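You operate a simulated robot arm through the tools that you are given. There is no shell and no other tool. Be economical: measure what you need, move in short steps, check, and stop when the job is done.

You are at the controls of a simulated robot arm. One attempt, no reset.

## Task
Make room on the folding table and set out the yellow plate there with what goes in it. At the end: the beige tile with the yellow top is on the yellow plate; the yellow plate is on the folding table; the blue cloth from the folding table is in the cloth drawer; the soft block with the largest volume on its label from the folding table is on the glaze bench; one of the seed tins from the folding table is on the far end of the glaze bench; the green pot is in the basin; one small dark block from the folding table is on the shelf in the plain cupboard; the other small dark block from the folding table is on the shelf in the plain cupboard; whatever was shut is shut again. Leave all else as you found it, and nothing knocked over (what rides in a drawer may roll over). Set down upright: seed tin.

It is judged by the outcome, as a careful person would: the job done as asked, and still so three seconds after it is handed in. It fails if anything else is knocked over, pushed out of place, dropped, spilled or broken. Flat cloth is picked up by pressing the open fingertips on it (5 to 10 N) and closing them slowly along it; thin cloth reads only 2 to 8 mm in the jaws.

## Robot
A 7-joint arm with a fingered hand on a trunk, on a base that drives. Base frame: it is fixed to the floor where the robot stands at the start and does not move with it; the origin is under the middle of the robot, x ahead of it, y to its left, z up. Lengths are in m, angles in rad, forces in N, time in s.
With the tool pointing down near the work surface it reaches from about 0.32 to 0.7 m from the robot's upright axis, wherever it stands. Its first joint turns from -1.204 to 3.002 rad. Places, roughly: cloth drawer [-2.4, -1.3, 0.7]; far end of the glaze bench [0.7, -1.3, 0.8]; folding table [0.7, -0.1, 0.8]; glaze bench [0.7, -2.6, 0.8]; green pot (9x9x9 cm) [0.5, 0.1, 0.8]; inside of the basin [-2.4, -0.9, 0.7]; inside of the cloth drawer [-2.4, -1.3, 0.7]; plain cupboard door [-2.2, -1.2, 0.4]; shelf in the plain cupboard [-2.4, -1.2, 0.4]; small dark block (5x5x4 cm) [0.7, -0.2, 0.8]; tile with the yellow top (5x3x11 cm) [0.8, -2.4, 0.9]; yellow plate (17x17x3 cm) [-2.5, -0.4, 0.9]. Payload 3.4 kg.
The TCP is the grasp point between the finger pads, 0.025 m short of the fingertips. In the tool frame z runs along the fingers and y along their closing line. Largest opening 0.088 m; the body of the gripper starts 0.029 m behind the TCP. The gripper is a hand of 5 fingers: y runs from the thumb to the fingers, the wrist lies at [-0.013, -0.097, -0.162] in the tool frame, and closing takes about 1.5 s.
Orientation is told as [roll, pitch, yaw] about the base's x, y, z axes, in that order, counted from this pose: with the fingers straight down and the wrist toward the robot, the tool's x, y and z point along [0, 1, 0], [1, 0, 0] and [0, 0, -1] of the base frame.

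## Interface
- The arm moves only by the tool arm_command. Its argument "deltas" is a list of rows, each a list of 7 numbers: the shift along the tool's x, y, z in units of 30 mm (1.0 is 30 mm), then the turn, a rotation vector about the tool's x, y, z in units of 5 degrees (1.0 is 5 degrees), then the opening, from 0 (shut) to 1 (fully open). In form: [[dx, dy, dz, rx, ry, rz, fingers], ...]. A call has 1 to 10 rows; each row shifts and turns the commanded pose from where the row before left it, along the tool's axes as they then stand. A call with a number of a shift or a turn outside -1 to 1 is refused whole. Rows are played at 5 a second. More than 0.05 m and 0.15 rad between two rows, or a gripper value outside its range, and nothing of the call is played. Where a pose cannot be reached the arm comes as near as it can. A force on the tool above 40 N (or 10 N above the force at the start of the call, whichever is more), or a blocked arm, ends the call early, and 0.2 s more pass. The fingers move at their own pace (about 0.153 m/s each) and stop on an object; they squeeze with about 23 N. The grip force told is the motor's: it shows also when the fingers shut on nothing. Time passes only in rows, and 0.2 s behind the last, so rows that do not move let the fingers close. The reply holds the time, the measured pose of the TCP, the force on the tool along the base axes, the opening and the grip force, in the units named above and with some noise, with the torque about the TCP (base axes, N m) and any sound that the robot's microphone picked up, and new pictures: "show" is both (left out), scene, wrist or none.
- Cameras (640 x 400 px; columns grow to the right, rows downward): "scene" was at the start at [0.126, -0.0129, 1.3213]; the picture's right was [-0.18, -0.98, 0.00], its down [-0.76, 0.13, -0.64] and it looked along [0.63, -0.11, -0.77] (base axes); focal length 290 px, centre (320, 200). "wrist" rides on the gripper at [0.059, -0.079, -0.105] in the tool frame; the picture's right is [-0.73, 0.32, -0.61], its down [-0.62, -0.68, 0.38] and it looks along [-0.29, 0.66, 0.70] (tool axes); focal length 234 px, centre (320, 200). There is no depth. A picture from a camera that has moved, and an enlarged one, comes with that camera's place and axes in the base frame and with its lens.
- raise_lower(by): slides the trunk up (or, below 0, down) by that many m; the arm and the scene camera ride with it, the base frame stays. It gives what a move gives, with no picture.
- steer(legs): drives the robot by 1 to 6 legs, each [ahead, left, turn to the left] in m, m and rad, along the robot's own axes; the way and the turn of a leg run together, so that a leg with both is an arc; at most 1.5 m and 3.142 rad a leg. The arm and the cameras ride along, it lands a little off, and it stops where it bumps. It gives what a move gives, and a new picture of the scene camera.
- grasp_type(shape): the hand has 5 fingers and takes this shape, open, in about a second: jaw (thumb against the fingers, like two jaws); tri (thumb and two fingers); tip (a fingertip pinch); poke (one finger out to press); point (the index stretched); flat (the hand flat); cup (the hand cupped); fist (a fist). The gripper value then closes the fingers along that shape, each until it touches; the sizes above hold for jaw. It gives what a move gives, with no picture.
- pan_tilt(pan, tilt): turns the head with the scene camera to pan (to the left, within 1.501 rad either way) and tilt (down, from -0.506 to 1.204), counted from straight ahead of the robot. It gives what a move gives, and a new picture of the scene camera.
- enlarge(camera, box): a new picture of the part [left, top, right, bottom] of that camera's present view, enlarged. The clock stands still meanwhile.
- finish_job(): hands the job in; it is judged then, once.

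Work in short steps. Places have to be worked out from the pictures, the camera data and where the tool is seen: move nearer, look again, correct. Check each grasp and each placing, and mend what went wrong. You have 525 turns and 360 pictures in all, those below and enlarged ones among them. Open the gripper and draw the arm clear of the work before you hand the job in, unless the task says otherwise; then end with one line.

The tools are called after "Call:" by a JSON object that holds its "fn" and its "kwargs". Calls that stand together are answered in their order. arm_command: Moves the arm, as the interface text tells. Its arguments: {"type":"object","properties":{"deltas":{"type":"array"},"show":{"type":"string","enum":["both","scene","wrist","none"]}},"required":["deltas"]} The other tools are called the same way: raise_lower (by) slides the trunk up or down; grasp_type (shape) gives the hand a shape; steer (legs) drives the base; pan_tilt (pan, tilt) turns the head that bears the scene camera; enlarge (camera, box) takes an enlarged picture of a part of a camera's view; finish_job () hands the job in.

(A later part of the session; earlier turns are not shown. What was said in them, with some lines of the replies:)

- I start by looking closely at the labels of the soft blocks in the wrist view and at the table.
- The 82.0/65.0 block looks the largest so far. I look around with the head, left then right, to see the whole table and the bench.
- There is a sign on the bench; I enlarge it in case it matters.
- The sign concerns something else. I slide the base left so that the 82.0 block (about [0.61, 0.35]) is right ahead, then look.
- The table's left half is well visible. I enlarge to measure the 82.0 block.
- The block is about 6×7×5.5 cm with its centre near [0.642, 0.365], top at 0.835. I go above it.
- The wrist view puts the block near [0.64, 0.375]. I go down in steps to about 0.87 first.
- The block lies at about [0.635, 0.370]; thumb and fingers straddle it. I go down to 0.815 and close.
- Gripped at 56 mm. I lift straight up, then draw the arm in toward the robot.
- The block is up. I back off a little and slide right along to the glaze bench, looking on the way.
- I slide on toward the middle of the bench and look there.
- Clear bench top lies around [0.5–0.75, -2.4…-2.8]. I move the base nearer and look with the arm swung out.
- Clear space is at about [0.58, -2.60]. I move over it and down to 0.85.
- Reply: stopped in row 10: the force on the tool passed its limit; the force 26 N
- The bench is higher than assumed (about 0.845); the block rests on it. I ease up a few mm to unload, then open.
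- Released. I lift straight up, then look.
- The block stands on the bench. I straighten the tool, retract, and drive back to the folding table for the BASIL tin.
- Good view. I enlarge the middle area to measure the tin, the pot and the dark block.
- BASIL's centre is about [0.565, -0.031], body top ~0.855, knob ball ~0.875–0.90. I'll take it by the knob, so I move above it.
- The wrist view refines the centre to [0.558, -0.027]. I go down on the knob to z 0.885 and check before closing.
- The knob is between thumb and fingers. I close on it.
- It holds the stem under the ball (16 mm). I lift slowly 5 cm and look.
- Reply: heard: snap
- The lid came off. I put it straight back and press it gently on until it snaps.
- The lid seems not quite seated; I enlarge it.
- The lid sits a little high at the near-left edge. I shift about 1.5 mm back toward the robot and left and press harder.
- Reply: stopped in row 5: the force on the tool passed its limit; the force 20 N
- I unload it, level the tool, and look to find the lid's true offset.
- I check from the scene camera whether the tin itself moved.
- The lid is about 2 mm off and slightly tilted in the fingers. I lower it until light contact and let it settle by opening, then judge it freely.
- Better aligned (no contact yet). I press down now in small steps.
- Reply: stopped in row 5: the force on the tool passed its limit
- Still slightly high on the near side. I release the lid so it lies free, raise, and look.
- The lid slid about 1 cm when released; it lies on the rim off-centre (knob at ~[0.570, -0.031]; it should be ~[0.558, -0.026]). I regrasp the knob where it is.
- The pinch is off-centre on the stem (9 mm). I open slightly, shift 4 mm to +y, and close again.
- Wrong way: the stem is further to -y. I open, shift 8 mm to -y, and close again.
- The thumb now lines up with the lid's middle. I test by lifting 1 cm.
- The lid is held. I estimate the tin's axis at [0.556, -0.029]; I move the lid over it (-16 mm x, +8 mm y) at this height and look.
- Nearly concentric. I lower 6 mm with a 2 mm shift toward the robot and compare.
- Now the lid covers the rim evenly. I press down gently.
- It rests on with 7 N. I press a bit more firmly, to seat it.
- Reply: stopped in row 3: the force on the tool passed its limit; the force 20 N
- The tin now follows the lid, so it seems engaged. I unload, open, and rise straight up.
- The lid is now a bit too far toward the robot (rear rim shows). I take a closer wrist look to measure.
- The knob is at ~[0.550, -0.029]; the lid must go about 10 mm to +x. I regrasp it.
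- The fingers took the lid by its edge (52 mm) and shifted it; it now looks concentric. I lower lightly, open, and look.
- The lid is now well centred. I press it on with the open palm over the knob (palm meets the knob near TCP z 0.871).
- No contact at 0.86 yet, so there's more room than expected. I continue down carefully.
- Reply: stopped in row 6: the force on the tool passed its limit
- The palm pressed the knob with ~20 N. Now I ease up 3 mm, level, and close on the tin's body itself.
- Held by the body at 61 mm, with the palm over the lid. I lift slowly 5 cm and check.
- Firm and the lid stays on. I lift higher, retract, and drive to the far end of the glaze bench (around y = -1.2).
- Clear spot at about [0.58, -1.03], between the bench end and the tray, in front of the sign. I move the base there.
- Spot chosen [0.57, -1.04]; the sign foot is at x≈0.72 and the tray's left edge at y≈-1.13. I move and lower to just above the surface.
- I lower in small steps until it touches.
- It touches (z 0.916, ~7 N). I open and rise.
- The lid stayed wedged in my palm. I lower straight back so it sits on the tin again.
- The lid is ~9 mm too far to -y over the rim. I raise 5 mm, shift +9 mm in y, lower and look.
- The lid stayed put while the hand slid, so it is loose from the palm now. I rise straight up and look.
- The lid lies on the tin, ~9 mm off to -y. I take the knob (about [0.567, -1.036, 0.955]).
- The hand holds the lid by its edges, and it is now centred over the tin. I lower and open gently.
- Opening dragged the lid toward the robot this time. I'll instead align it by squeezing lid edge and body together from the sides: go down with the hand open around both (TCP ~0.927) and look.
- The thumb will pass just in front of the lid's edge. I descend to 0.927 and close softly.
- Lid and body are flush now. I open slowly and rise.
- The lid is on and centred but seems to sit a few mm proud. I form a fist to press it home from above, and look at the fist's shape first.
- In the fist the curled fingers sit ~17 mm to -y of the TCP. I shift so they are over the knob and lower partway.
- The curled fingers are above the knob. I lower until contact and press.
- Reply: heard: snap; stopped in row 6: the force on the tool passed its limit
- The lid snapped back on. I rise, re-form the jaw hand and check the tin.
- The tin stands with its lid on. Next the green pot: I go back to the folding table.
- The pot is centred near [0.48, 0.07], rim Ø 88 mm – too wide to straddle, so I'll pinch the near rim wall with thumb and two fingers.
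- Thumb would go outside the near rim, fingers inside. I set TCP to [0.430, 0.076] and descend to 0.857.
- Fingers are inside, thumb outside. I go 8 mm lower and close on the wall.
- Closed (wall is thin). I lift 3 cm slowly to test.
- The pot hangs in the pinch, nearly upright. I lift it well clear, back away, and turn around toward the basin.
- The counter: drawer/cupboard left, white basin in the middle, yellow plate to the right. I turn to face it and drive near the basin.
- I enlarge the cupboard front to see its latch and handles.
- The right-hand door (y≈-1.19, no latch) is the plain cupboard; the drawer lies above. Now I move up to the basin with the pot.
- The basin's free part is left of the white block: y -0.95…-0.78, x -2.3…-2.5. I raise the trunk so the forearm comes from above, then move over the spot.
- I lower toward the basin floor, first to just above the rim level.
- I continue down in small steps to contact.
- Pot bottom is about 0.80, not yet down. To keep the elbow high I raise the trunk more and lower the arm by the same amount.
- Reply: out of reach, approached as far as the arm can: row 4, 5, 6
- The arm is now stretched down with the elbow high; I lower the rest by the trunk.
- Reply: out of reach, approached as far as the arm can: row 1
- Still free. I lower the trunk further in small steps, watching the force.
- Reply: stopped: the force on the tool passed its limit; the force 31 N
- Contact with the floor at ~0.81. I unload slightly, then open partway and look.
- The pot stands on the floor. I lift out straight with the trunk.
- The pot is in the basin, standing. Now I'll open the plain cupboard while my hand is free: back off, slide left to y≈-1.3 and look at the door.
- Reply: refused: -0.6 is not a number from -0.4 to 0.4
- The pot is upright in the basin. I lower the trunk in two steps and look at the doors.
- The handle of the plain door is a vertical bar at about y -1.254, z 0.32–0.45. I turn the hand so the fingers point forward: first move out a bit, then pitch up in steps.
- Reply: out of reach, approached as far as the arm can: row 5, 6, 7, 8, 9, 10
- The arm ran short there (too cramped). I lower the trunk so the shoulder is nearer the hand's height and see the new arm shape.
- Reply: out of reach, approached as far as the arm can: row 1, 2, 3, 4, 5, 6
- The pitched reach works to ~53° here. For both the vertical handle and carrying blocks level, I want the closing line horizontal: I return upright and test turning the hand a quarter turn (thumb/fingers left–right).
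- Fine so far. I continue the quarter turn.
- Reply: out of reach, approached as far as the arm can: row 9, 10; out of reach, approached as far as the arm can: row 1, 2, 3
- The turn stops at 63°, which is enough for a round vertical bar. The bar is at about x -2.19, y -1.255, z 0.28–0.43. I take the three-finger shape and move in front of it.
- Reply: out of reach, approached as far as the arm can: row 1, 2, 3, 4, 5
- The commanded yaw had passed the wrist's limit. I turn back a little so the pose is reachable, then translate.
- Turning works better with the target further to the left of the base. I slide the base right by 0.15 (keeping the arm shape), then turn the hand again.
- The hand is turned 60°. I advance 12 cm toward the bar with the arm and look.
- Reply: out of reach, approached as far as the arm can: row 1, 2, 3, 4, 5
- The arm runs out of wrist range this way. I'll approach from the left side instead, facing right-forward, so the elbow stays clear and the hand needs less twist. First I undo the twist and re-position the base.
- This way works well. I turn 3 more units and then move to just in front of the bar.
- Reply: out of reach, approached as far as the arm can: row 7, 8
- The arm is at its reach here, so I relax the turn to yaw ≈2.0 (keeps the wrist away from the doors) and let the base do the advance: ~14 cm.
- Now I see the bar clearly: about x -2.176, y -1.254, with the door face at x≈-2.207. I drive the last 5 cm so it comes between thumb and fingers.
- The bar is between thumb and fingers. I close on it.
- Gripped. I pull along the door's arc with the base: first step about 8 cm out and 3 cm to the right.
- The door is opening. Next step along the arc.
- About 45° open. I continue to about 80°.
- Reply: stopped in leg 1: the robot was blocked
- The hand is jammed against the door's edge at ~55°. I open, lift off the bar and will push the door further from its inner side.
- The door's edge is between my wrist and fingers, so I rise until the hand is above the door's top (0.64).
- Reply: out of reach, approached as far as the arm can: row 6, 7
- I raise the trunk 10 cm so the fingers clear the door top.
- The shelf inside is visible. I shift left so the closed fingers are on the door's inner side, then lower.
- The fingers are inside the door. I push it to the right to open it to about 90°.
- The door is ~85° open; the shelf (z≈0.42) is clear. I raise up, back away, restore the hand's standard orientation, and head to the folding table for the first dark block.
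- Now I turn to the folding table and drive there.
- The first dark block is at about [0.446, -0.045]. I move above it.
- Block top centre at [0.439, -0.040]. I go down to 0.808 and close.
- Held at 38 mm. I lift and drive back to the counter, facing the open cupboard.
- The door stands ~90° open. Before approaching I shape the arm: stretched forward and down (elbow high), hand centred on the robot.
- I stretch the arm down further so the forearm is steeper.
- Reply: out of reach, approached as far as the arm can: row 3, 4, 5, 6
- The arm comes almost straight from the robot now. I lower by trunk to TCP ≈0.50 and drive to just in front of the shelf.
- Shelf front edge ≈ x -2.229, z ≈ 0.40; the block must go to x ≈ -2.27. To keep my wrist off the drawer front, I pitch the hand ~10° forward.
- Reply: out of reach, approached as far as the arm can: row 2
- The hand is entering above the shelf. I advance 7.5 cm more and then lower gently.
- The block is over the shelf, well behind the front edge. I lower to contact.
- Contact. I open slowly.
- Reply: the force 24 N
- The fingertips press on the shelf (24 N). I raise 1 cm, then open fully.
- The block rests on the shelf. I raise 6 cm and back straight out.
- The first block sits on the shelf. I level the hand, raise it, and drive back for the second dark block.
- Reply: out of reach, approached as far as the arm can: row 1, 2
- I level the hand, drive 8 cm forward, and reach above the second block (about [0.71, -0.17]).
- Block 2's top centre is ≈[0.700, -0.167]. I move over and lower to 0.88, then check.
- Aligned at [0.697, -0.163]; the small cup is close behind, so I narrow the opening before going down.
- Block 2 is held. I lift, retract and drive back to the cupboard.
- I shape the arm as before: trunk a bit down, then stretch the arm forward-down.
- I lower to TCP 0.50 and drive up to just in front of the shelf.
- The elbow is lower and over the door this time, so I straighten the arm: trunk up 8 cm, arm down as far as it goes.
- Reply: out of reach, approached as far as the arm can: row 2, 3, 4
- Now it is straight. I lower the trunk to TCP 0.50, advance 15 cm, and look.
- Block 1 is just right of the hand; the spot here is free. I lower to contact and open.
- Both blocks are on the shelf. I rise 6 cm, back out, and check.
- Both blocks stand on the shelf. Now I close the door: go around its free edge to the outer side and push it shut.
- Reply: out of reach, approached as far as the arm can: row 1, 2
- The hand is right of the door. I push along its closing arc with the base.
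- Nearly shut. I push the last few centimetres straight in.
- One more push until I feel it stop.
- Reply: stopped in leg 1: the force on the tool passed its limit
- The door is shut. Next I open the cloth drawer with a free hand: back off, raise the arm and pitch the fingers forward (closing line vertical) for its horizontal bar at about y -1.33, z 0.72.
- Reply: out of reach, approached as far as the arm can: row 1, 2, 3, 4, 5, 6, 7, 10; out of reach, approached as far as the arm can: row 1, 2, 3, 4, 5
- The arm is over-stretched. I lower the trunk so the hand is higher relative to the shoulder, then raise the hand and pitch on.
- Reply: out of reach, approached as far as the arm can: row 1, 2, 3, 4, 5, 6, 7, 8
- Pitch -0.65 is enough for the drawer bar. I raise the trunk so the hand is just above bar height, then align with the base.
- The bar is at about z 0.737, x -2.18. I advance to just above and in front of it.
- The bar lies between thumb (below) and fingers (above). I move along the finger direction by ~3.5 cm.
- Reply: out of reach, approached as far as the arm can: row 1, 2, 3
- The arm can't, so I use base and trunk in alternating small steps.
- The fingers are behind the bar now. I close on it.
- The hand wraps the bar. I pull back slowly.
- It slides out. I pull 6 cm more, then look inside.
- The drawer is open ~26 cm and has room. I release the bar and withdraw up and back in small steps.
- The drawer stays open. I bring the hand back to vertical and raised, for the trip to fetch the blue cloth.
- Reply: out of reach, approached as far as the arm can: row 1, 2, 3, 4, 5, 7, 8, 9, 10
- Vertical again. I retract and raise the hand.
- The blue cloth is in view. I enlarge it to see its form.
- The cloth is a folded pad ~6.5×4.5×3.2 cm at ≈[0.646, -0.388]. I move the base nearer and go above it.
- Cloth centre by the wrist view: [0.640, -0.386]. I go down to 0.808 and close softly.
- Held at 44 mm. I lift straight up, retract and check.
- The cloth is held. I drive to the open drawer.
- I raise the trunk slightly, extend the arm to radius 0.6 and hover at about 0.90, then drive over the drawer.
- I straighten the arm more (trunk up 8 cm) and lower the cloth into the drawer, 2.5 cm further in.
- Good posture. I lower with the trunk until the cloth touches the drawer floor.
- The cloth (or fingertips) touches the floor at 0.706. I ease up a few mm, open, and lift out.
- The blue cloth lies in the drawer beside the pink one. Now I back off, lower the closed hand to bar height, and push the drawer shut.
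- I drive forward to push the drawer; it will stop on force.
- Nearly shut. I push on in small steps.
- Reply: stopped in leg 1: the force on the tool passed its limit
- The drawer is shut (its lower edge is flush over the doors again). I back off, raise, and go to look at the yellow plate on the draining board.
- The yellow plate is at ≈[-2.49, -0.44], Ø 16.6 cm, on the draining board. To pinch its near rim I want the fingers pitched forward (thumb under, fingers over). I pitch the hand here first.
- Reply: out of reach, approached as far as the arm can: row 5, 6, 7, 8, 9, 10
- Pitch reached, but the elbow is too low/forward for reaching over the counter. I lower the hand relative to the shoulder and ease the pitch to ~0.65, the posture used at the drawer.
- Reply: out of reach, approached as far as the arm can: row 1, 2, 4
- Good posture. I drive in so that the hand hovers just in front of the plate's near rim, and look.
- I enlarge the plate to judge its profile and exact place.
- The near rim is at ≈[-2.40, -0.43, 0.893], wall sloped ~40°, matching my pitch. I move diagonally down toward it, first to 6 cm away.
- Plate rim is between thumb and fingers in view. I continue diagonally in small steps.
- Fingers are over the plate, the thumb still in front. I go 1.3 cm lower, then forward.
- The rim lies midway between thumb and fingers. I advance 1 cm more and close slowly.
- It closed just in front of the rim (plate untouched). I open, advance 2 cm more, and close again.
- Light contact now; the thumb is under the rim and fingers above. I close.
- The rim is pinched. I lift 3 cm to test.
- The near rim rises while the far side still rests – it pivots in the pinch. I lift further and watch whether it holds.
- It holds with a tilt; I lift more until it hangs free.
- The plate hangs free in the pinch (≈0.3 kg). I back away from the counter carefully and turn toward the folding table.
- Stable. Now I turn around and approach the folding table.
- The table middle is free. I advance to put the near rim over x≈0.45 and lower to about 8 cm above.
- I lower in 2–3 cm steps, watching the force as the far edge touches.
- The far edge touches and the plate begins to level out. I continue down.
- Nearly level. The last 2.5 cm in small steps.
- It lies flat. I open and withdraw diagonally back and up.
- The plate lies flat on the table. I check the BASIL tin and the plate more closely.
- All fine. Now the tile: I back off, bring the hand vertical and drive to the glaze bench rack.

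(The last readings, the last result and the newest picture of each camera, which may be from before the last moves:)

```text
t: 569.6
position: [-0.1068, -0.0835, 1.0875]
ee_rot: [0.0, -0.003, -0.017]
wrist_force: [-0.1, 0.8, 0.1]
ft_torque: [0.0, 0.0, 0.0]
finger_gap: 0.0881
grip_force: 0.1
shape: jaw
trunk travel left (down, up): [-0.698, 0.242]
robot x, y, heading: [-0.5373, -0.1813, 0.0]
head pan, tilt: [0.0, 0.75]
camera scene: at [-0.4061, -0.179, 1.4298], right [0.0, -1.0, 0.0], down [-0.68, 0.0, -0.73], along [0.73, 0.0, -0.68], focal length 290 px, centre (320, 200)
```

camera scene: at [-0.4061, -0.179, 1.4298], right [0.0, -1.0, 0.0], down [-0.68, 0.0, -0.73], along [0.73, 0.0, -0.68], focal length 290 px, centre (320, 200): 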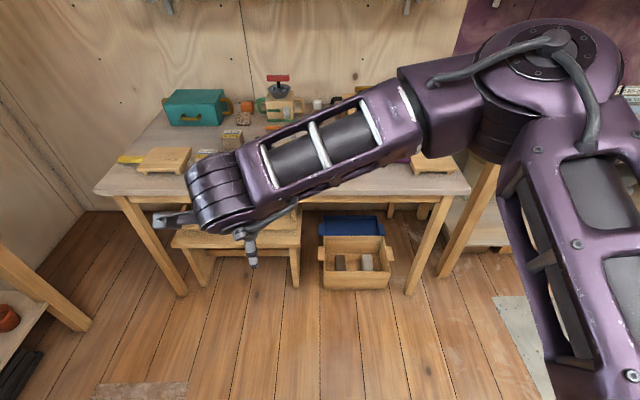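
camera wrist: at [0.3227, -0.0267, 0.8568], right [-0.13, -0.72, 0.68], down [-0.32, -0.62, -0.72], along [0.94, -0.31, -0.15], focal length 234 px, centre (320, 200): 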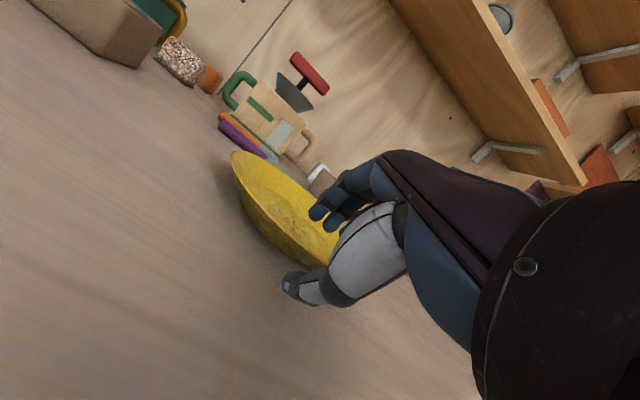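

I drive along to the rack on the glaze bench.

Call:
{"fn": "steer", "kwargs": {"legs": [[0, -1.4, 0], [0, -0.8, 0], [0.5, 0, 0]]}}

Call:
{"fn": "pan_tilt", "kwargs": {"pan": 0.0, "tilt": 0.7}}

Call:
{"fn": "arm_command", "kwargs": {"deltas": [[0, 0, 0, 0, 0, 0, 1]], "show": "wrist"}}

```text
t: 583.0
position: [0.3874, -2.292, 1.0879]
ee_rot: [0.0, -0.002, -0.02]
wrist_force: [0.6, -0.2, 0.2]
ft_torque: [0.0, 0.01, -0.04]
finger_gap: 0.0879
grip_force: 0.0
shape: jaw
trunk travel left (down, up): [-0.698, 0.242]
robot x, y, heading: [-0.0456, -2.3868, -0.005]
head pan, tilt: [0.0, 0.75]
camera scene: at [0.0874, -2.3878, 1.4296], right [0.0, -1.0, 0.0], down [-0.68, 0.0, -0.73], along [0.73, 0.0, -0.68], focal length 290 px, centre (320, 200)
```

scene: 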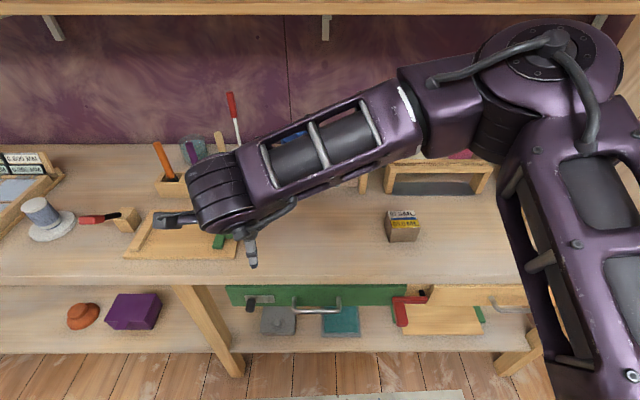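

```text
t: 583.7
position: [0.3871, -2.293, 1.0863]
ee_rot: [-0.002, -0.001, -0.021]
wrist_force: [-0.1, -0.6, -0.6]
ft_torque: [-0.02, 0.01, 0.01]
finger_gap: 0.0884
grip_force: 0.0
shape: jaw
trunk travel left (down, up): [-0.698, 0.242]
robot x, y, heading: [-0.0465, -2.3871, -0.003]
head pan, tilt: [0.0, 0.7]
camera scene: at [0.0896, -2.3878, 1.4338], right [0.0, -1.0, 0.0], down [-0.64, 0.0, -0.76], along [0.76, 0.0, -0.64], focal length 290 px, centre (320, 200)
```

scene: 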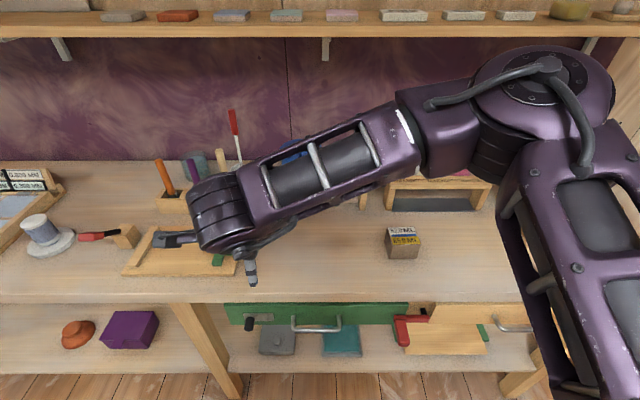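

```text
t: 584.1
position: [0.3872, -2.2926, 1.0872]
ee_rot: [-0.002, -0.001, -0.021]
wrist_force: [0.0, 0.0, 0.4]
ft_torque: [0.0, -0.01, -0.02]
finger_gap: 0.0879
grip_force: 0.1
shape: jaw
trunk travel left (down, up): [-0.698, 0.242]
robot x, y, heading: [-0.0458, -2.3895, -0.003]
head pan, tilt: [0.0, 0.7]
camera wrist: at [0.3084, -2.2306, 1.1924], right [0.31, -0.73, 0.61], down [-0.69, -0.61, -0.38], along [0.65, -0.3, -0.69], focal length 234 px, centre (320, 200)
```

wrist: 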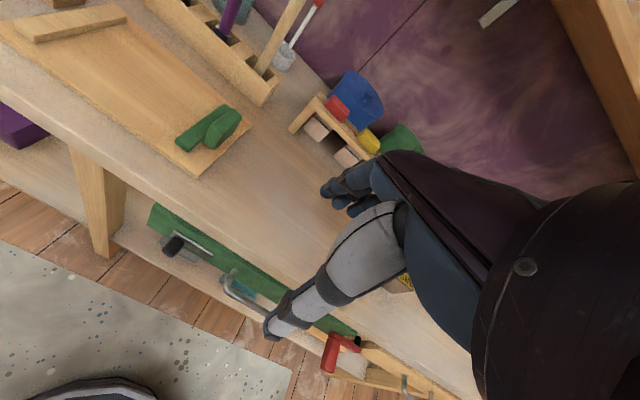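

The yellow top is at ≈[0.766, -2.384]. I move nearer and reach above it.

Call:
{"fn": "steer", "kwargs": {"legs": [[0.125, 0, 0]]}}

Call:
{"fn": "arm_command", "kwargs": {"deltas": [[-0.4, 0.8, 0, 0, 0, -0.1, 1], [-0.4, 0.8, 0, 0, 0, -0.1, 1], [-0.4, 0.8, 0, 0, 0, 0, 1], [-0.4, 0.8, 0, 0, 0, 0, 1], [-0.4, 0.8, 0, 0, 0, 0, 1], [-0.4, 0.8, 0, 0, 0, 0, 1], [-0.4, 0.8, 0, 0, 0, 0, 1]], "show": "both"}}

```text
t: 585.3
position: [0.513, -2.2933, 1.088]
ee_rot: [-0.001, -0.004, -0.017]
wrist_force: [-0.2, 0.2, 0.6]
ft_torque: [-0.02, 0.01, -0.01]
finger_gap: 0.0878
grip_force: 0.1
shape: jaw
trunk travel left (down, up): [-0.698, 0.242]
robot x, y, heading: [0.0806, -2.3879, -0.001]
head pan, tilt: [0.0, 0.7]
camera scene: at [0.2152, -2.3881, 1.4339], right [0.0, -1.0, 0.0], down [-0.64, 0.0, -0.77], along [0.77, 0.0, -0.64], focal length 290 px, centre (320, 200)
```

scene: 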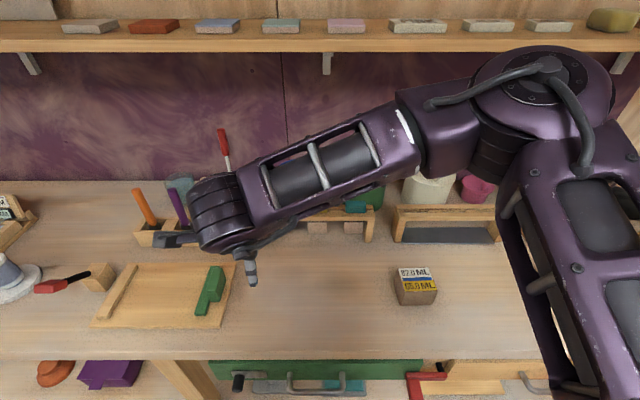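

```text
t: 586.9
position: [0.6818, -2.3776, 1.0877]
ee_rot: [-0.002, -0.002, 0.0]
wrist_force: [0.0, -0.3, -0.2]
ft_torque: [-0.03, 0.01, -0.02]
finger_gap: 0.0879
grip_force: 0.0
shape: jaw
trunk travel left (down, up): [-0.698, 0.242]
robot x, y, heading: [0.08, -2.3883, -0.003]
head pan, tilt: [0.0, 0.7]
camera scene: at [0.2163, -2.3884, 1.4338], right [0.0, -1.0, 0.0], down [-0.64, 0.0, -0.76], along [0.76, 0.0, -0.64], focal length 290 px, centre (320, 200)
camera wrist: at [0.6015, -2.3171, 1.1925], right [0.32, -0.72, 0.61], down [-0.68, -0.62, -0.38], along [0.66, -0.29, -0.69], focal length 234 px, centre (320, 200)
```

scene: 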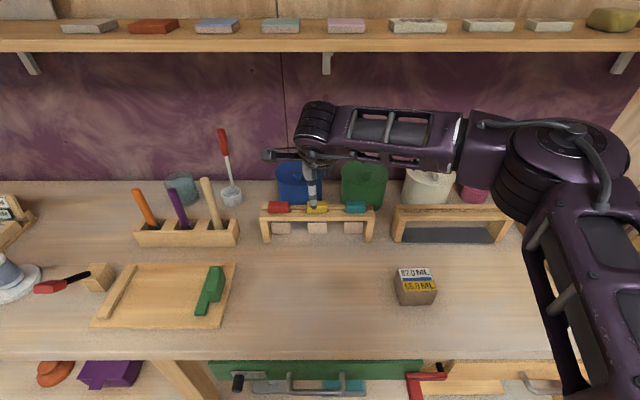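
wrist: 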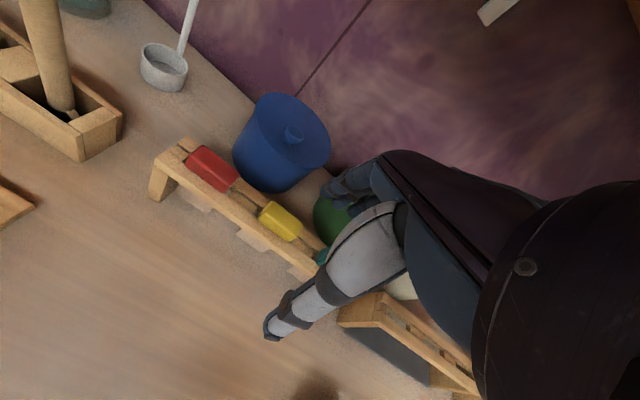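

I enlarge both views to measure the yellow top and rack height.

Call:
{"fn": "enlarge", "kwargs": {"camera": "wrist", "box": [140, 120, 340, 270]}}

Call:
{"fn": "enlarge", "kwargs": {"camera": "scene", "box": [250, 180, 390, 250]}}

```text
2.67 times, centred on (240, 195) of wrist
camera zoom: at [0.6015, -2.3171, 1.1925], right [0.32, -0.72, 0.61], down [-0.68, -0.62, -0.38], along [0.66, -0.29, -0.69], focal length 624 px, centre (533, 213)
```

zoom: 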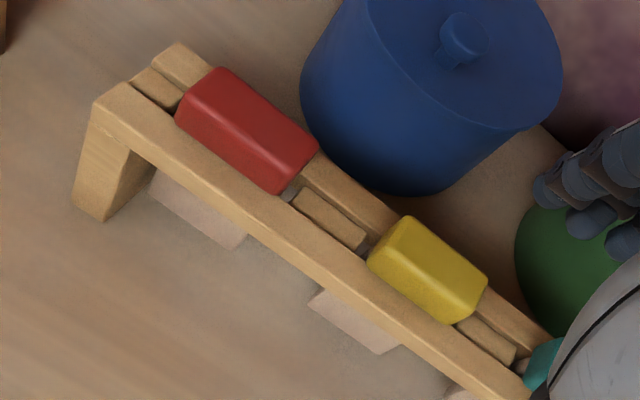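

```text
4.57 times, centred on (320, 215) of scene
camera zoom: at [0.2163, -2.3884, 1.4338], right [0.0, -1.0, 0.0], down [-0.64, 0.0, -0.76], along [0.76, 0.0, -0.64], focal length 1328 px, centre (320, 131)
```

zoom: 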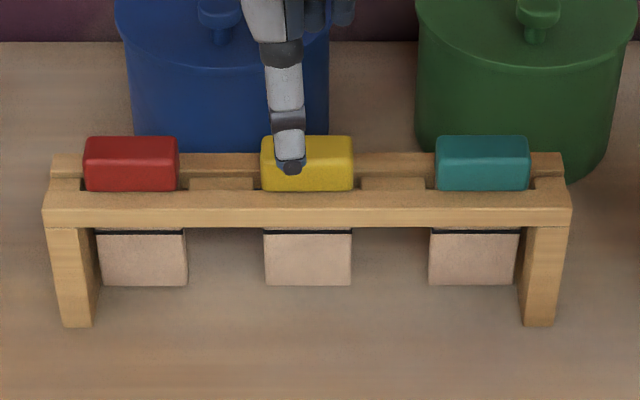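

The tile hangs in the rack by its yellow top: centre ≈[0.757, -2.378], top ~0.972, rack top ~0.95. I go above it and down to just over the rack.

Call:
{"fn": "arm_command", "kwargs": {"deltas": [[0, 0.84, 0, 0, 0, 0, 0.7], [0, 0.84, 0, 0, 0, 0, 0.7], [0, 0.82, 0.3, 0, 0, 0, 0.7], [0, 0, 0.8, 0, 0, 0, 0.7], [0, 0, 0.8, 0, 0, 0, 0.7], [0, 0, 0.7, 0, 0, 0, 0.7]], "show": "wrist"}}

Call:
{"fn": "enlarge", "kwargs": {"camera": "scene", "box": [250, 160, 390, 250]}}

```text
t: 588.3
position: [0.7555, -2.3785, 1.0106]
ee_rot: [-0.001, -0.003, 0.0]
wrist_force: [0.6, 0.0, -0.3]
ft_torque: [0.01, -0.01, 0.04]
finger_gap: 0.0618
grip_force: 0.0
shape: jaw
trunk travel left (down, up): [-0.698, 0.242]
robot x, y, heading: [0.0808, -2.3907, 0.002]
head pan, tilt: [0.0, 0.7]
camera wrist: at [0.6762, -2.3174, 1.115], right [0.32, -0.72, 0.61], down [-0.68, -0.62, -0.38], along [0.66, -0.29, -0.69], focal length 234 px, centre (320, 200)
```

wrist: 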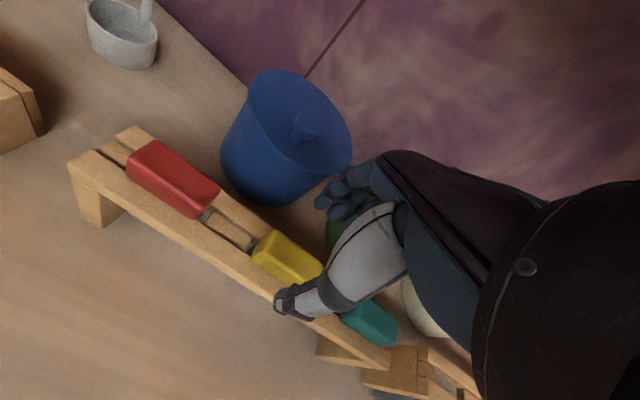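

```text
4.44 times, centred on (320, 205) of scene
camera zoom: at [0.216, -2.3881, 1.4338], right [0.0, -1.0, 0.0], down [-0.64, 0.0, -0.76], along [0.76, 0.0, -0.64], focal length 1291 px, centre (320, 178)
```

zoom: 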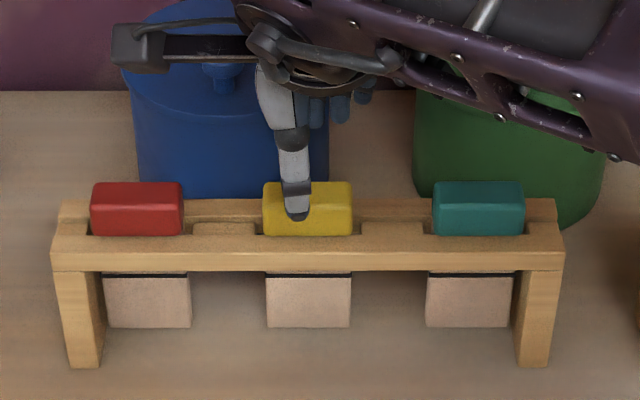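

Aligned. I lower to about 0.980 gently and close.

Call:
{"fn": "arm_command", "kwargs": {"deltas": [[0, -0.08, 0.4, 0, 0, 0, 0.7], [0, 0, 0.35, 0, 0, 0, 0.7], [0, 0, 0.25, 0, 0, 0, 0.7], [0, 0, 0, 0, 0, 0, 0.3], [0, 0, 0, 0, 0, 0, 0.1], [0, 0, 0, 0, 0, 0, 0], [0, 0, 0, 0, 0, 0, 0], [0, 0, 0, 0, 0, 0, 0]], "show": "wrist"}}

```text
t: 590.1
position: [0.754, -2.3787, 0.9801]
ee_rot: [-0.003, -0.001, 0.0]
wrist_force: [0.8, -1.1, -0.8]
ft_torque: [-0.01, -0.01, 0.02]
finger_gap: 0.015
grip_force: 22.9
shape: jaw
trunk travel left (down, up): [-0.698, 0.242]
robot x, y, heading: [0.0797, -2.3885, -0.003]
head pan, tilt: [0.0, 0.7]
camera wrist: at [0.674, -2.3172, 1.0852], right [0.32, -0.72, 0.61], down [-0.68, -0.62, -0.38], along [0.66, -0.29, -0.69], focal length 234 px, centre (320, 200)
```

wrist: 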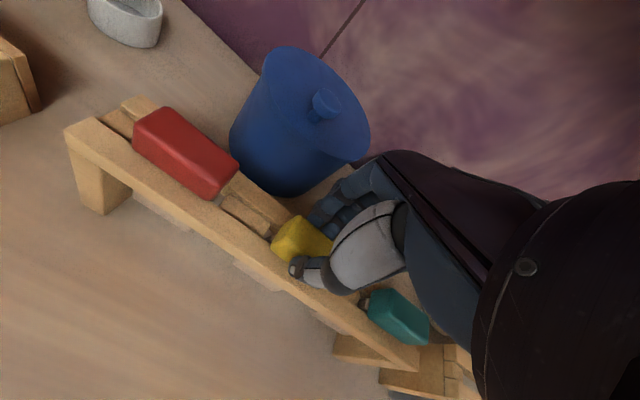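

Closed at 15 mm. I lift slowly 4 cm and check that it comes along.

Call:
{"fn": "arm_command", "kwargs": {"deltas": [[0, 0, -0.15, 0, 0, 0, 0], [0, 0, -0.25, 0, 0, 0, 0], [0, 0, -0.4, 0, 0, 0, 0], [0, 0, -0.5, 0, 0, 0, 0]], "show": "wrist"}}

Call:
{"fn": "enlarge", "kwargs": {"camera": "scene", "box": [250, 160, 390, 250]}}

```text
t: 591.1
position: [0.7529, -2.3778, 1.0201]
ee_rot: [-0.001, 0.0, -0.001]
wrist_force: [-0.3, -0.3, -1.9]
ft_torque: [0.02, -0.05, 0.01]
finger_gap: 0.0151
grip_force: 22.5
shape: jaw
trunk travel left (down, up): [-0.698, 0.242]
robot x, y, heading: [0.0803, -2.3907, -0.006]
head pan, tilt: [0.0, 0.7]
camera wrist: at [0.6736, -2.3168, 1.1239], right [0.32, -0.72, 0.61], down [-0.68, -0.62, -0.38], along [0.66, -0.29, -0.69], focal length 234 px, centre (320, 200)
```

wrist: 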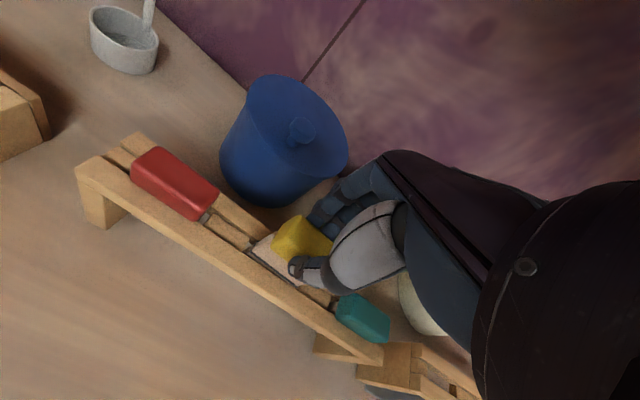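

```text
4.44 times, centred on (320, 205) of scene
camera zoom: at [0.2156, -2.3882, 1.4338], right [0.0, -1.0, 0.0], down [-0.64, 0.0, -0.76], along [0.76, 0.0, -0.64], focal length 1291 px, centre (320, 178)
```

zoom: 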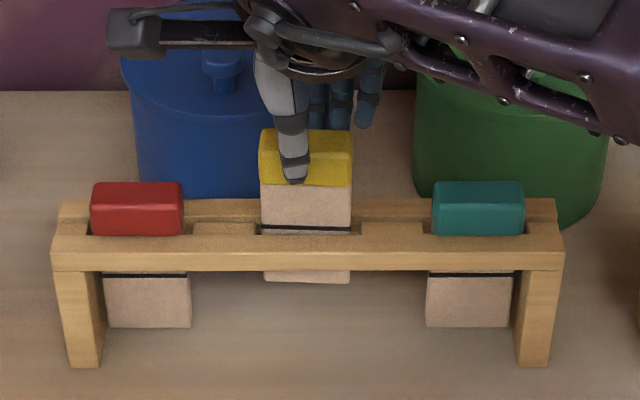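

It lifts cleanly. I raise it clear of the rack, then retract.

Call:
{"fn": "arm_command", "kwargs": {"deltas": [[0, 0, -0.5, 0, 0, 0, 0], [0, 0, -0.7, 0, 0, 0, 0], [0, 0, -0.7, 0, 0, 0, 0], [0, 0, -0.7, 0, 0, 0, 0], [0, 0, -0.7, 0, 0, 0, 0], [0, 0, -0.7, 0, 0, 0, 0]], "show": "scene"}}

```text
t: 592.5
position: [0.7525, -2.3758, 1.1392]
ee_rot: [-0.003, -0.002, -0.001]
wrist_force: [0.0, -0.5, -1.1]
ft_torque: [0.0, -0.02, 0.0]
finger_gap: 0.0152
grip_force: 23.2
shape: jaw
trunk travel left (down, up): [-0.698, 0.242]
robot x, y, heading: [0.0836, -2.3889, -0.004]
head pan, tilt: [0.0, 0.7]
camera scene: at [0.2152, -2.3879, 1.4339], right [0.0, -1.0, 0.0], down [-0.64, 0.0, -0.77], along [0.77, 0.0, -0.64], focal length 290 px, centre (320, 200)
```

scene: 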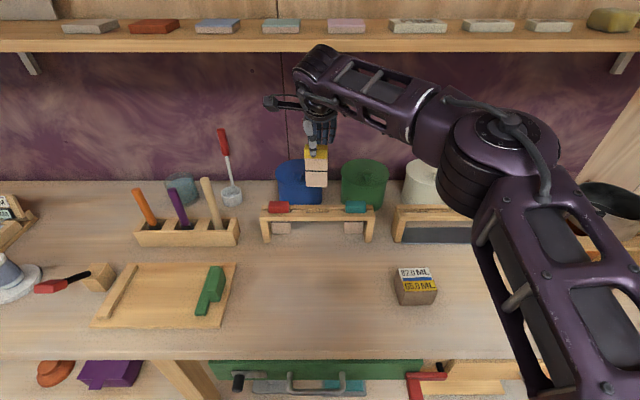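

The tile is clear of the rack. I retract and drive back to the folding table.

Call:
{"fn": "arm_command", "kwargs": {"deltas": [[0, -0.8, 0, 0, 0, 0, 0], [0, -0.8, 0, 0, 0, 0, 0], [0, -0.8, 0, 0, 0, 0, 0], [0, -0.8, 0, 0, 0, 0, 0], [0, -0.8, 0, 0, 0, 0, 0], [0, -0.8, 0, 0, 0, 0, 0], [0, -0.8, 0, 0, 0, 0, 0], [0, -0.8, 0, 0, 0, 0, 0]], "show": "none"}}

Call:
{"fn": "steer", "kwargs": {"legs": [[-0.25, 0, 0], [0, 1.4, 0], [0, 0.88, 0]]}}

Call:
{"fn": "pan_tilt", "kwargs": {"pan": 0.0, "tilt": 0.8}}

```text
t: 594.3
position: [0.559, -2.3778, 1.1386]
ee_rot: [-0.003, -0.004, -0.003]
wrist_force: [-0.7, 0.2, -0.9]
ft_torque: [0.0, 0.01, -0.02]
finger_gap: 0.015
grip_force: 23.2
shape: jaw
trunk travel left (down, up): [-0.698, 0.242]
robot x, y, heading: [0.0794, -2.3889, -0.001]
head pan, tilt: [0.0, 0.7]
```

```text
t: 607.0
position: [0.3246, -0.0983, 1.139]
ee_rot: [-0.001, -0.002, -0.014]
wrist_force: [0.6, -1.0, -0.8]
ft_torque: [0.01, 0.02, 0.01]
finger_gap: 0.0152
grip_force: 22.6
shape: jaw
trunk travel left (down, up): [-0.698, 0.242]
robot x, y, heading: [-0.1556, -0.1053, -0.016]
head pan, tilt: [0.0, 0.7]
camera scene: at [-0.0217, -0.1051, 1.4339], right [-0.02, -1.0, 0.0], down [-0.64, 0.01, -0.76], along [0.76, -0.01, -0.64], focal length 290 px, centre (320, 200)
```

scene: 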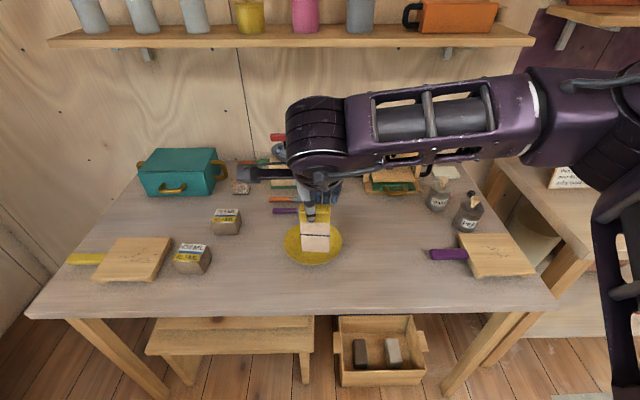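

```text
t: 607.7
position: [0.3246, -0.098, 1.1381]
ee_rot: [-0.001, -0.001, -0.014]
wrist_force: [0.0, 0.7, -1.0]
ft_torque: [0.01, 0.0, -0.01]
finger_gap: 0.0153
grip_force: 23.1
shape: jaw
trunk travel left (down, up): [-0.698, 0.242]
robot x, y, heading: [-0.1585, -0.1021, -0.017]
head pan, tilt: [0.0, 0.799]
camera scene: at [-0.026, -0.105, 1.4256], right [-0.02, -1.0, 0.0], down [-0.72, 0.01, -0.7], along [0.7, -0.01, -0.72], focal length 290 px, centre (320, 200)
```

scene: 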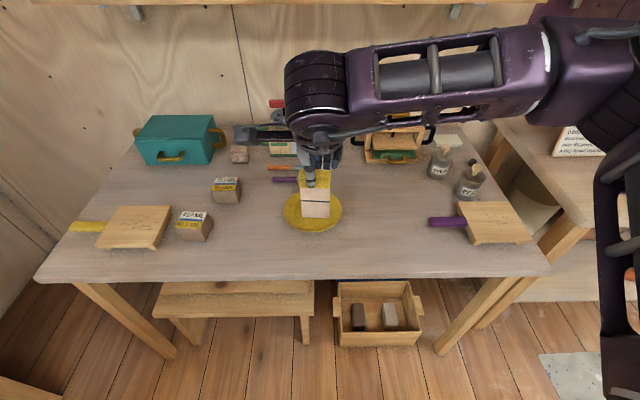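

The plate's centre is at ≈[0.537, -0.095]. I drive in and lower the tile above it.

Call:
{"fn": "steer", "kwargs": {"legs": [[0.15, 0, 0.015]]}}

Call:
{"fn": "arm_command", "kwargs": {"deltas": [[0, 0.5, 0.4, 0, 0, 0, 0], [0, 0.5, 0.7, 0, 0, 0, 0], [0, 0.5, 0.7, 0, 0, 0, 0], [0, 0.5, 0.7, 0, 0, 0, 0], [0, 0, 0.8, 0, 0, 0, 0], [0, 0, 0.8, 0, 0, 0, 0], [0, 0, 0.8, 0, 0, 0, 0], [0, 0, 0.8, 0, 0, 0, 0]], "show": "both"}}

Call:
{"fn": "enlarge", "kwargs": {"camera": "scene", "box": [240, 150, 400, 270]}}

```text
t: 609.0
position: [0.4738, -0.0916, 1.1398]
ee_rot: [-0.001, -0.002, 0.004]
wrist_force: [0.6, -0.6, -1.5]
ft_torque: [0.0, 0.02, -0.02]
finger_gap: 0.0152
grip_force: 22.5
shape: jaw
trunk travel left (down, up): [-0.698, 0.242]
robot x, y, heading: [-0.0083, -0.1033, 0.0]
head pan, tilt: [0.0, 0.799]
camera scene: at [0.1243, -0.1042, 1.4256], right [0.0, -1.0, 0.0], down [-0.72, 0.0, -0.7], along [0.7, 0.0, -0.72], focal length 290 px, centre (320, 200)
```

scene: 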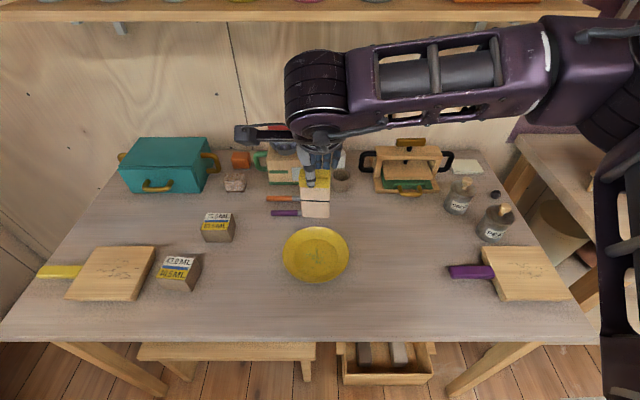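

```text
t: 610.9
position: [0.5359, -0.0932, 0.9671]
ee_rot: [-0.001, -0.002, 0.001]
wrist_force: [-1.0, 0.9, -0.7]
ft_torque: [0.05, 0.01, -0.01]
finger_gap: 0.0153
grip_force: 22.8
shape: jaw
trunk travel left (down, up): [-0.698, 0.242]
robot x, y, heading: [-0.0066, -0.1035, 0.001]
head pan, tilt: [0.0, 0.799]
camera scene: at [0.1249, -0.1044, 1.4256], right [0.0, -1.0, 0.0], down [-0.72, 0.0, -0.7], along [0.7, 0.0, -0.72], focal length 290 px, centre (320, 200)
camera wrist: at [0.4556, -0.0319, 1.0724], right [0.32, -0.72, 0.61], down [-0.68, -0.63, -0.38], along [0.66, -0.29, -0.69], focal length 234 px, centre (320, 200)
```

scene: 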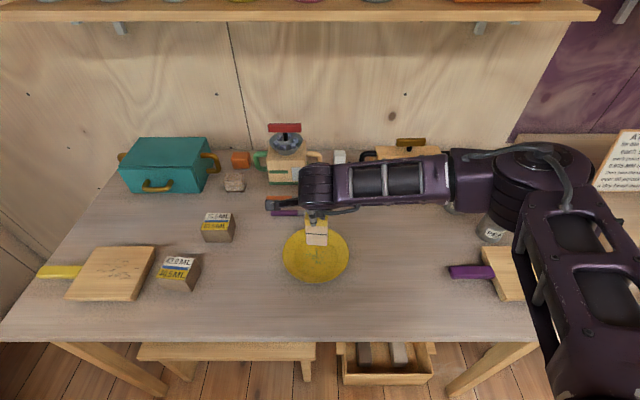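
wrist: 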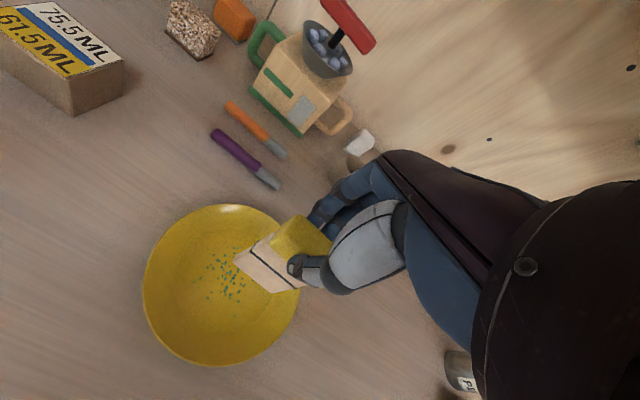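

```text
3.33 times, centred on (320, 210) of scene
camera zoom: at [0.1249, -0.1044, 1.4256], right [0.0, -1.0, 0.0], down [-0.72, 0.0, -0.7], along [0.7, 0.0, -0.72], focal length 968 px, centre (320, 167)
```

zoom: 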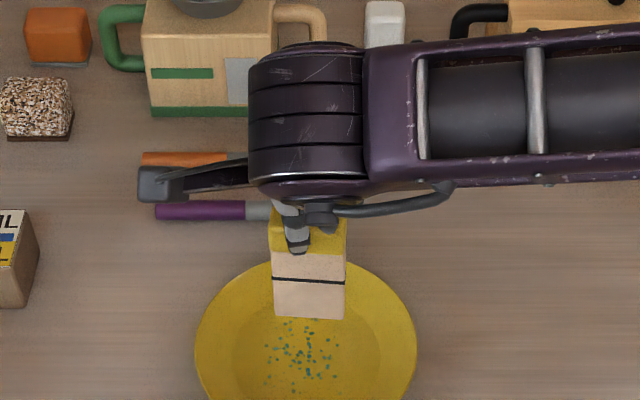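

The tile is over the plate's centre. I lower in small steps until it touches.

Call:
{"fn": "arm_command", "kwargs": {"deltas": [[0, -0.06, 0.5, 0, 0, 0, 0], [0, 0, 0.5, 0, 0, 0, 0], [0, 0, 0.4, 0, 0, 0, 0], [0, 0, 0.3, 0, 0, 0, 0], [0, 0, 0.2, 0, 0, 0, 0]], "show": "wrist"}}

```text
t: 612.0
position: [0.5336, -0.0922, 0.9097]
ee_rot: [-0.003, 0.0, 0.002]
wrist_force: [0.2, 0.6, -1.4]
ft_torque: [0.02, 0.01, 0.01]
finger_gap: 0.0152
grip_force: 23.5
shape: jaw
trunk travel left (down, up): [-0.698, 0.242]
robot x, y, heading: [-0.0059, -0.1054, 0.0]
head pan, tilt: [0.0, 0.799]
camera wrist: at [0.4534, -0.0314, 1.0153], right [0.32, -0.72, 0.61], down [-0.68, -0.63, -0.38], along [0.66, -0.29, -0.69], focal length 234 px, centre (320, 200)
```

wrist: 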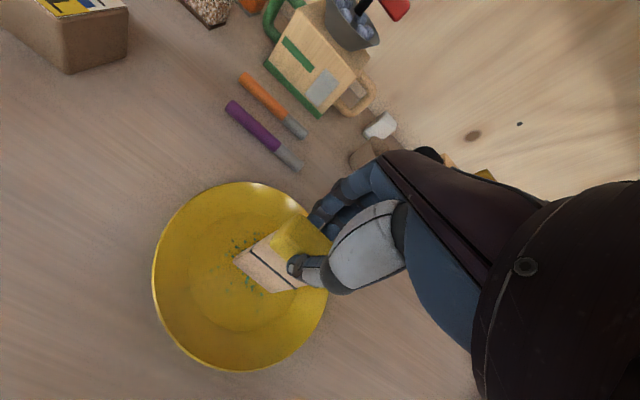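

Call:
{"fn": "arm_command", "kwargs": {"deltas": [[0, 0, 0.12, 0, 0, 0, 0], [0, 0, 0.12, 0, 0, 0, 0], [0, 0, 0.1, 0, 0, 0, 0], [0, 0, 0, 0, 0, 0, 0]], "show": "none"}}

```text
t: 613.0
position: [0.5347, -0.092, 0.9]
ee_rot: [-0.003, 0.0, 0.002]
wrist_force: [0.7, 0.6, -1.7]
ft_torque: [-0.01, -0.03, 0.0]
finger_gap: 0.0151
grip_force: 23.4
shape: jaw
trunk travel left (down, up): [-0.698, 0.242]
robot x, y, heading: [-0.004, -0.1056, 0.001]
head pan, tilt: [0.0, 0.799]
```

Not yet touching; I go on in small steps.

Call:
{"fn": "arm_command", "kwargs": {"deltas": [[0, 0, 0.1, 0, 0, 0, 0], [0, 0, 0.1, 0, 0, 0, 0], [0, 0, 0.1, 0, 0, 0, 0], [0, 0, 0, 0, 0, 0, 0]], "show": "wrist"}}

```text
t: 614.0
position: [0.5315, -0.0924, 0.8975]
ee_rot: [0.0, -0.013, 0.002]
wrist_force: [0.6, -2.4, 36.3]
ft_torque: [-0.06, -0.08, 0.05]
finger_gap: 0.0181
grip_force: 23.3
shape: jaw
trunk travel left (down, up): [-0.698, 0.242]
robot x, y, heading: [-0.0094, -0.1077, 0.001]
head pan, tilt: [0.0, 0.799]
camera wrist: at [0.4503, -0.032, 1.0012], right [0.32, -0.73, 0.61], down [-0.67, -0.63, -0.39], along [0.67, -0.29, -0.69], focal length 234 px, centre (320, 200)
```

wrist: 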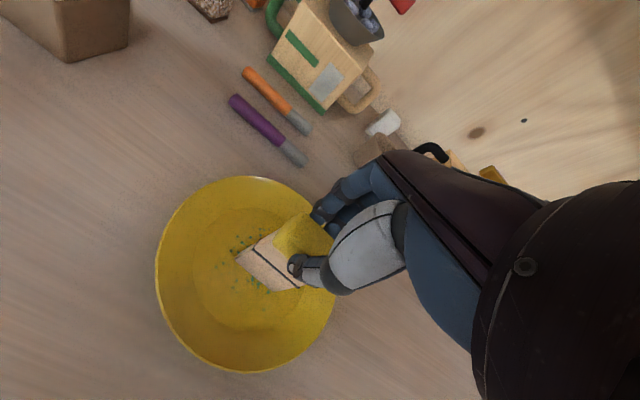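

It stands on the plate now (36 N – too much). I ease up until the load is light.

Call:
{"fn": "arm_command", "kwargs": {"deltas": [[0, 0, -0.15, 0, 0, 0, 0], [0, 0, -0.08, 0, 0, 0, 0], [0, 0, 0, 0, 0, 0, 0]], "show": "none"}}

```text
t: 614.9
position: [0.5315, -0.0926, 0.8982]
ee_rot: [-0.003, 0.0, 0.002]
wrist_force: [0.8, 0.0, 13.8]
ft_torque: [0.0, -0.11, 0.02]
finger_gap: 0.0176
grip_force: 23.0
shape: jaw
trunk travel left (down, up): [-0.698, 0.242]
robot x, y, heading: [-0.0067, -0.1048, 0.0]
head pan, tilt: [0.0, 0.799]
no pictures are left
```

No pictures remain, so I work by force readings. I unload a little more, then open.

Call:
{"fn": "arm_command", "kwargs": {"deltas": [[0, 0, -0.08, 0, 0, 0, 0], [0, 0, 0, 0, 0, 0, 0]], "show": "none"}}

```text
t: 615.5
position: [0.5324, -0.0929, 0.8996]
ee_rot: [-0.004, 0.001, 0.003]
wrist_force: [-0.2, -0.3, -0.9]
ft_torque: [-0.01, 0.04, -0.02]
finger_gap: 0.0169
grip_force: 23.5
shape: jaw
trunk travel left (down, up): [-0.698, 0.242]
robot x, y, heading: [-0.0081, -0.1069, -0.006]
head pan, tilt: [0.0, 0.799]
no pictures are left
```

Load is almost nil: the tile is about resting. I lower 1 mm for light contact and open slowly.

Call:
{"fn": "arm_command", "kwargs": {"deltas": [[0, 0, 0.03, 0, 0, 0, 0], [0, 0, 0, 0, 0, 0, 0.2], [0, 0, 0, 0, 0, 0, 0.3], [0, 0, 0, 0, 0, 0, 0.4], [0, 0, 0, 0, 0, 0, 0.55], [0, 0, 0, 0, 0, 0, 0.7], [0, 0, 0, 0, 0, 0, 0.85], [0, 0, 0, 0, 0, 0, 1], [0, 0, 0, 0, 0, 0, 1]], "show": "none"}}

```text
t: 617.5
position: [0.5338, -0.0922, 0.8999]
ee_rot: [-0.002, -0.002, 0.001]
wrist_force: [0.2, -0.5, -0.3]
ft_torque: [-0.02, 0.0, 0.01]
finger_gap: 0.0879
grip_force: 0.0
shape: jaw
trunk travel left (down, up): [-0.698, 0.242]
robot x, y, heading: [-0.01, -0.1041, -0.001]
head pan, tilt: [0.0, 0.799]
no pictures are left
```

The hand is free and unloaded. I rise straight up and check the weight reading.

Call:
{"fn": "arm_command", "kwargs": {"deltas": [[0, 0, -0.3, 0, 0, 0, 1], [0, 0, -0.5, 0, 0, 0, 1], [0, 0, -0.7, 0, 0, 0, 1], [0, 0, -0.8, 0, 0, 0, 1], [0, 0, -0.8, 0, 0, 0, 1], [0, 0, -0.8, 0, 0, 0, 1], [0, 0, -0.8, 0, 0, 0, 1], [0, 0, -0.8, 0, 0, 0, 1], [0, 0, -0.8, 0, 0, 0, 1]], "show": "none"}}

```text
t: 619.5
position: [0.5323, -0.0921, 1.0888]
ee_rot: [-0.002, -0.002, 0.002]
wrist_force: [-0.2, -0.4, 0.5]
ft_torque: [-0.03, 0.02, 0.0]
finger_gap: 0.0879
grip_force: 0.1
shape: jaw
trunk travel left (down, up): [-0.698, 0.242]
robot x, y, heading: [-0.0081, -0.1061, -0.002]
head pan, tilt: [0.0, 0.799]
no pictures are left
```

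Nothing hangs in the hand and no sound was heard. I draw the arm back over free space by backing the base, then hand in.

Call:
{"fn": "steer", "kwargs": {"legs": [[-0.3, 0, 0]]}}

Call:
{"fn": "arm_command", "kwargs": {"deltas": [[0, 0, 0, 0, 0, 0, 1], [0, 0, 0, 0, 0, 0, 1]], "show": "none"}}

```text
t: 621.5
position: [0.2331, -0.0919, 1.0891]
ee_rot: [-0.002, -0.002, 0.004]
wrist_force: [0.5, -0.3, -0.5]
ft_torque: [-0.02, -0.02, 0.0]
finger_gap: 0.0878
grip_force: 0.1
shape: jaw
trunk travel left (down, up): [-0.698, 0.242]
robot x, y, heading: [-0.3056, -0.1066, 0.002]
head pan, tilt: [0.0, 0.799]
```

```text
t: 622.1
position: [0.2321, -0.091, 1.0884]
ee_rot: [-0.002, -0.002, 0.005]
wrist_force: [0.0, -0.1, -0.5]
ft_torque: [0.0, 0.01, -0.02]
finger_gap: 0.0878
grip_force: 0.1
shape: jaw
trunk travel left (down, up): [-0.698, 0.242]
robot x, y, heading: [-0.3041, -0.1066, 0.002]
head pan, tilt: [0.0, 0.799]
no pictures are left
```

The hand is empty and the arm is clear, so I hand the job in.

Call:
{"fn": "finish_job", "kwargs": {}}

```text
The job is handed in.
```

I've handed the job in with every item moved as asked. The last step, letting go of the tile on the yellow plate, I could only check by force and sound because the pictures had run out. The BASIL tin's lid came off during the first lift, and I pressed it back on until it snapped before leaving the tin upright on the far end of the glaze bench.
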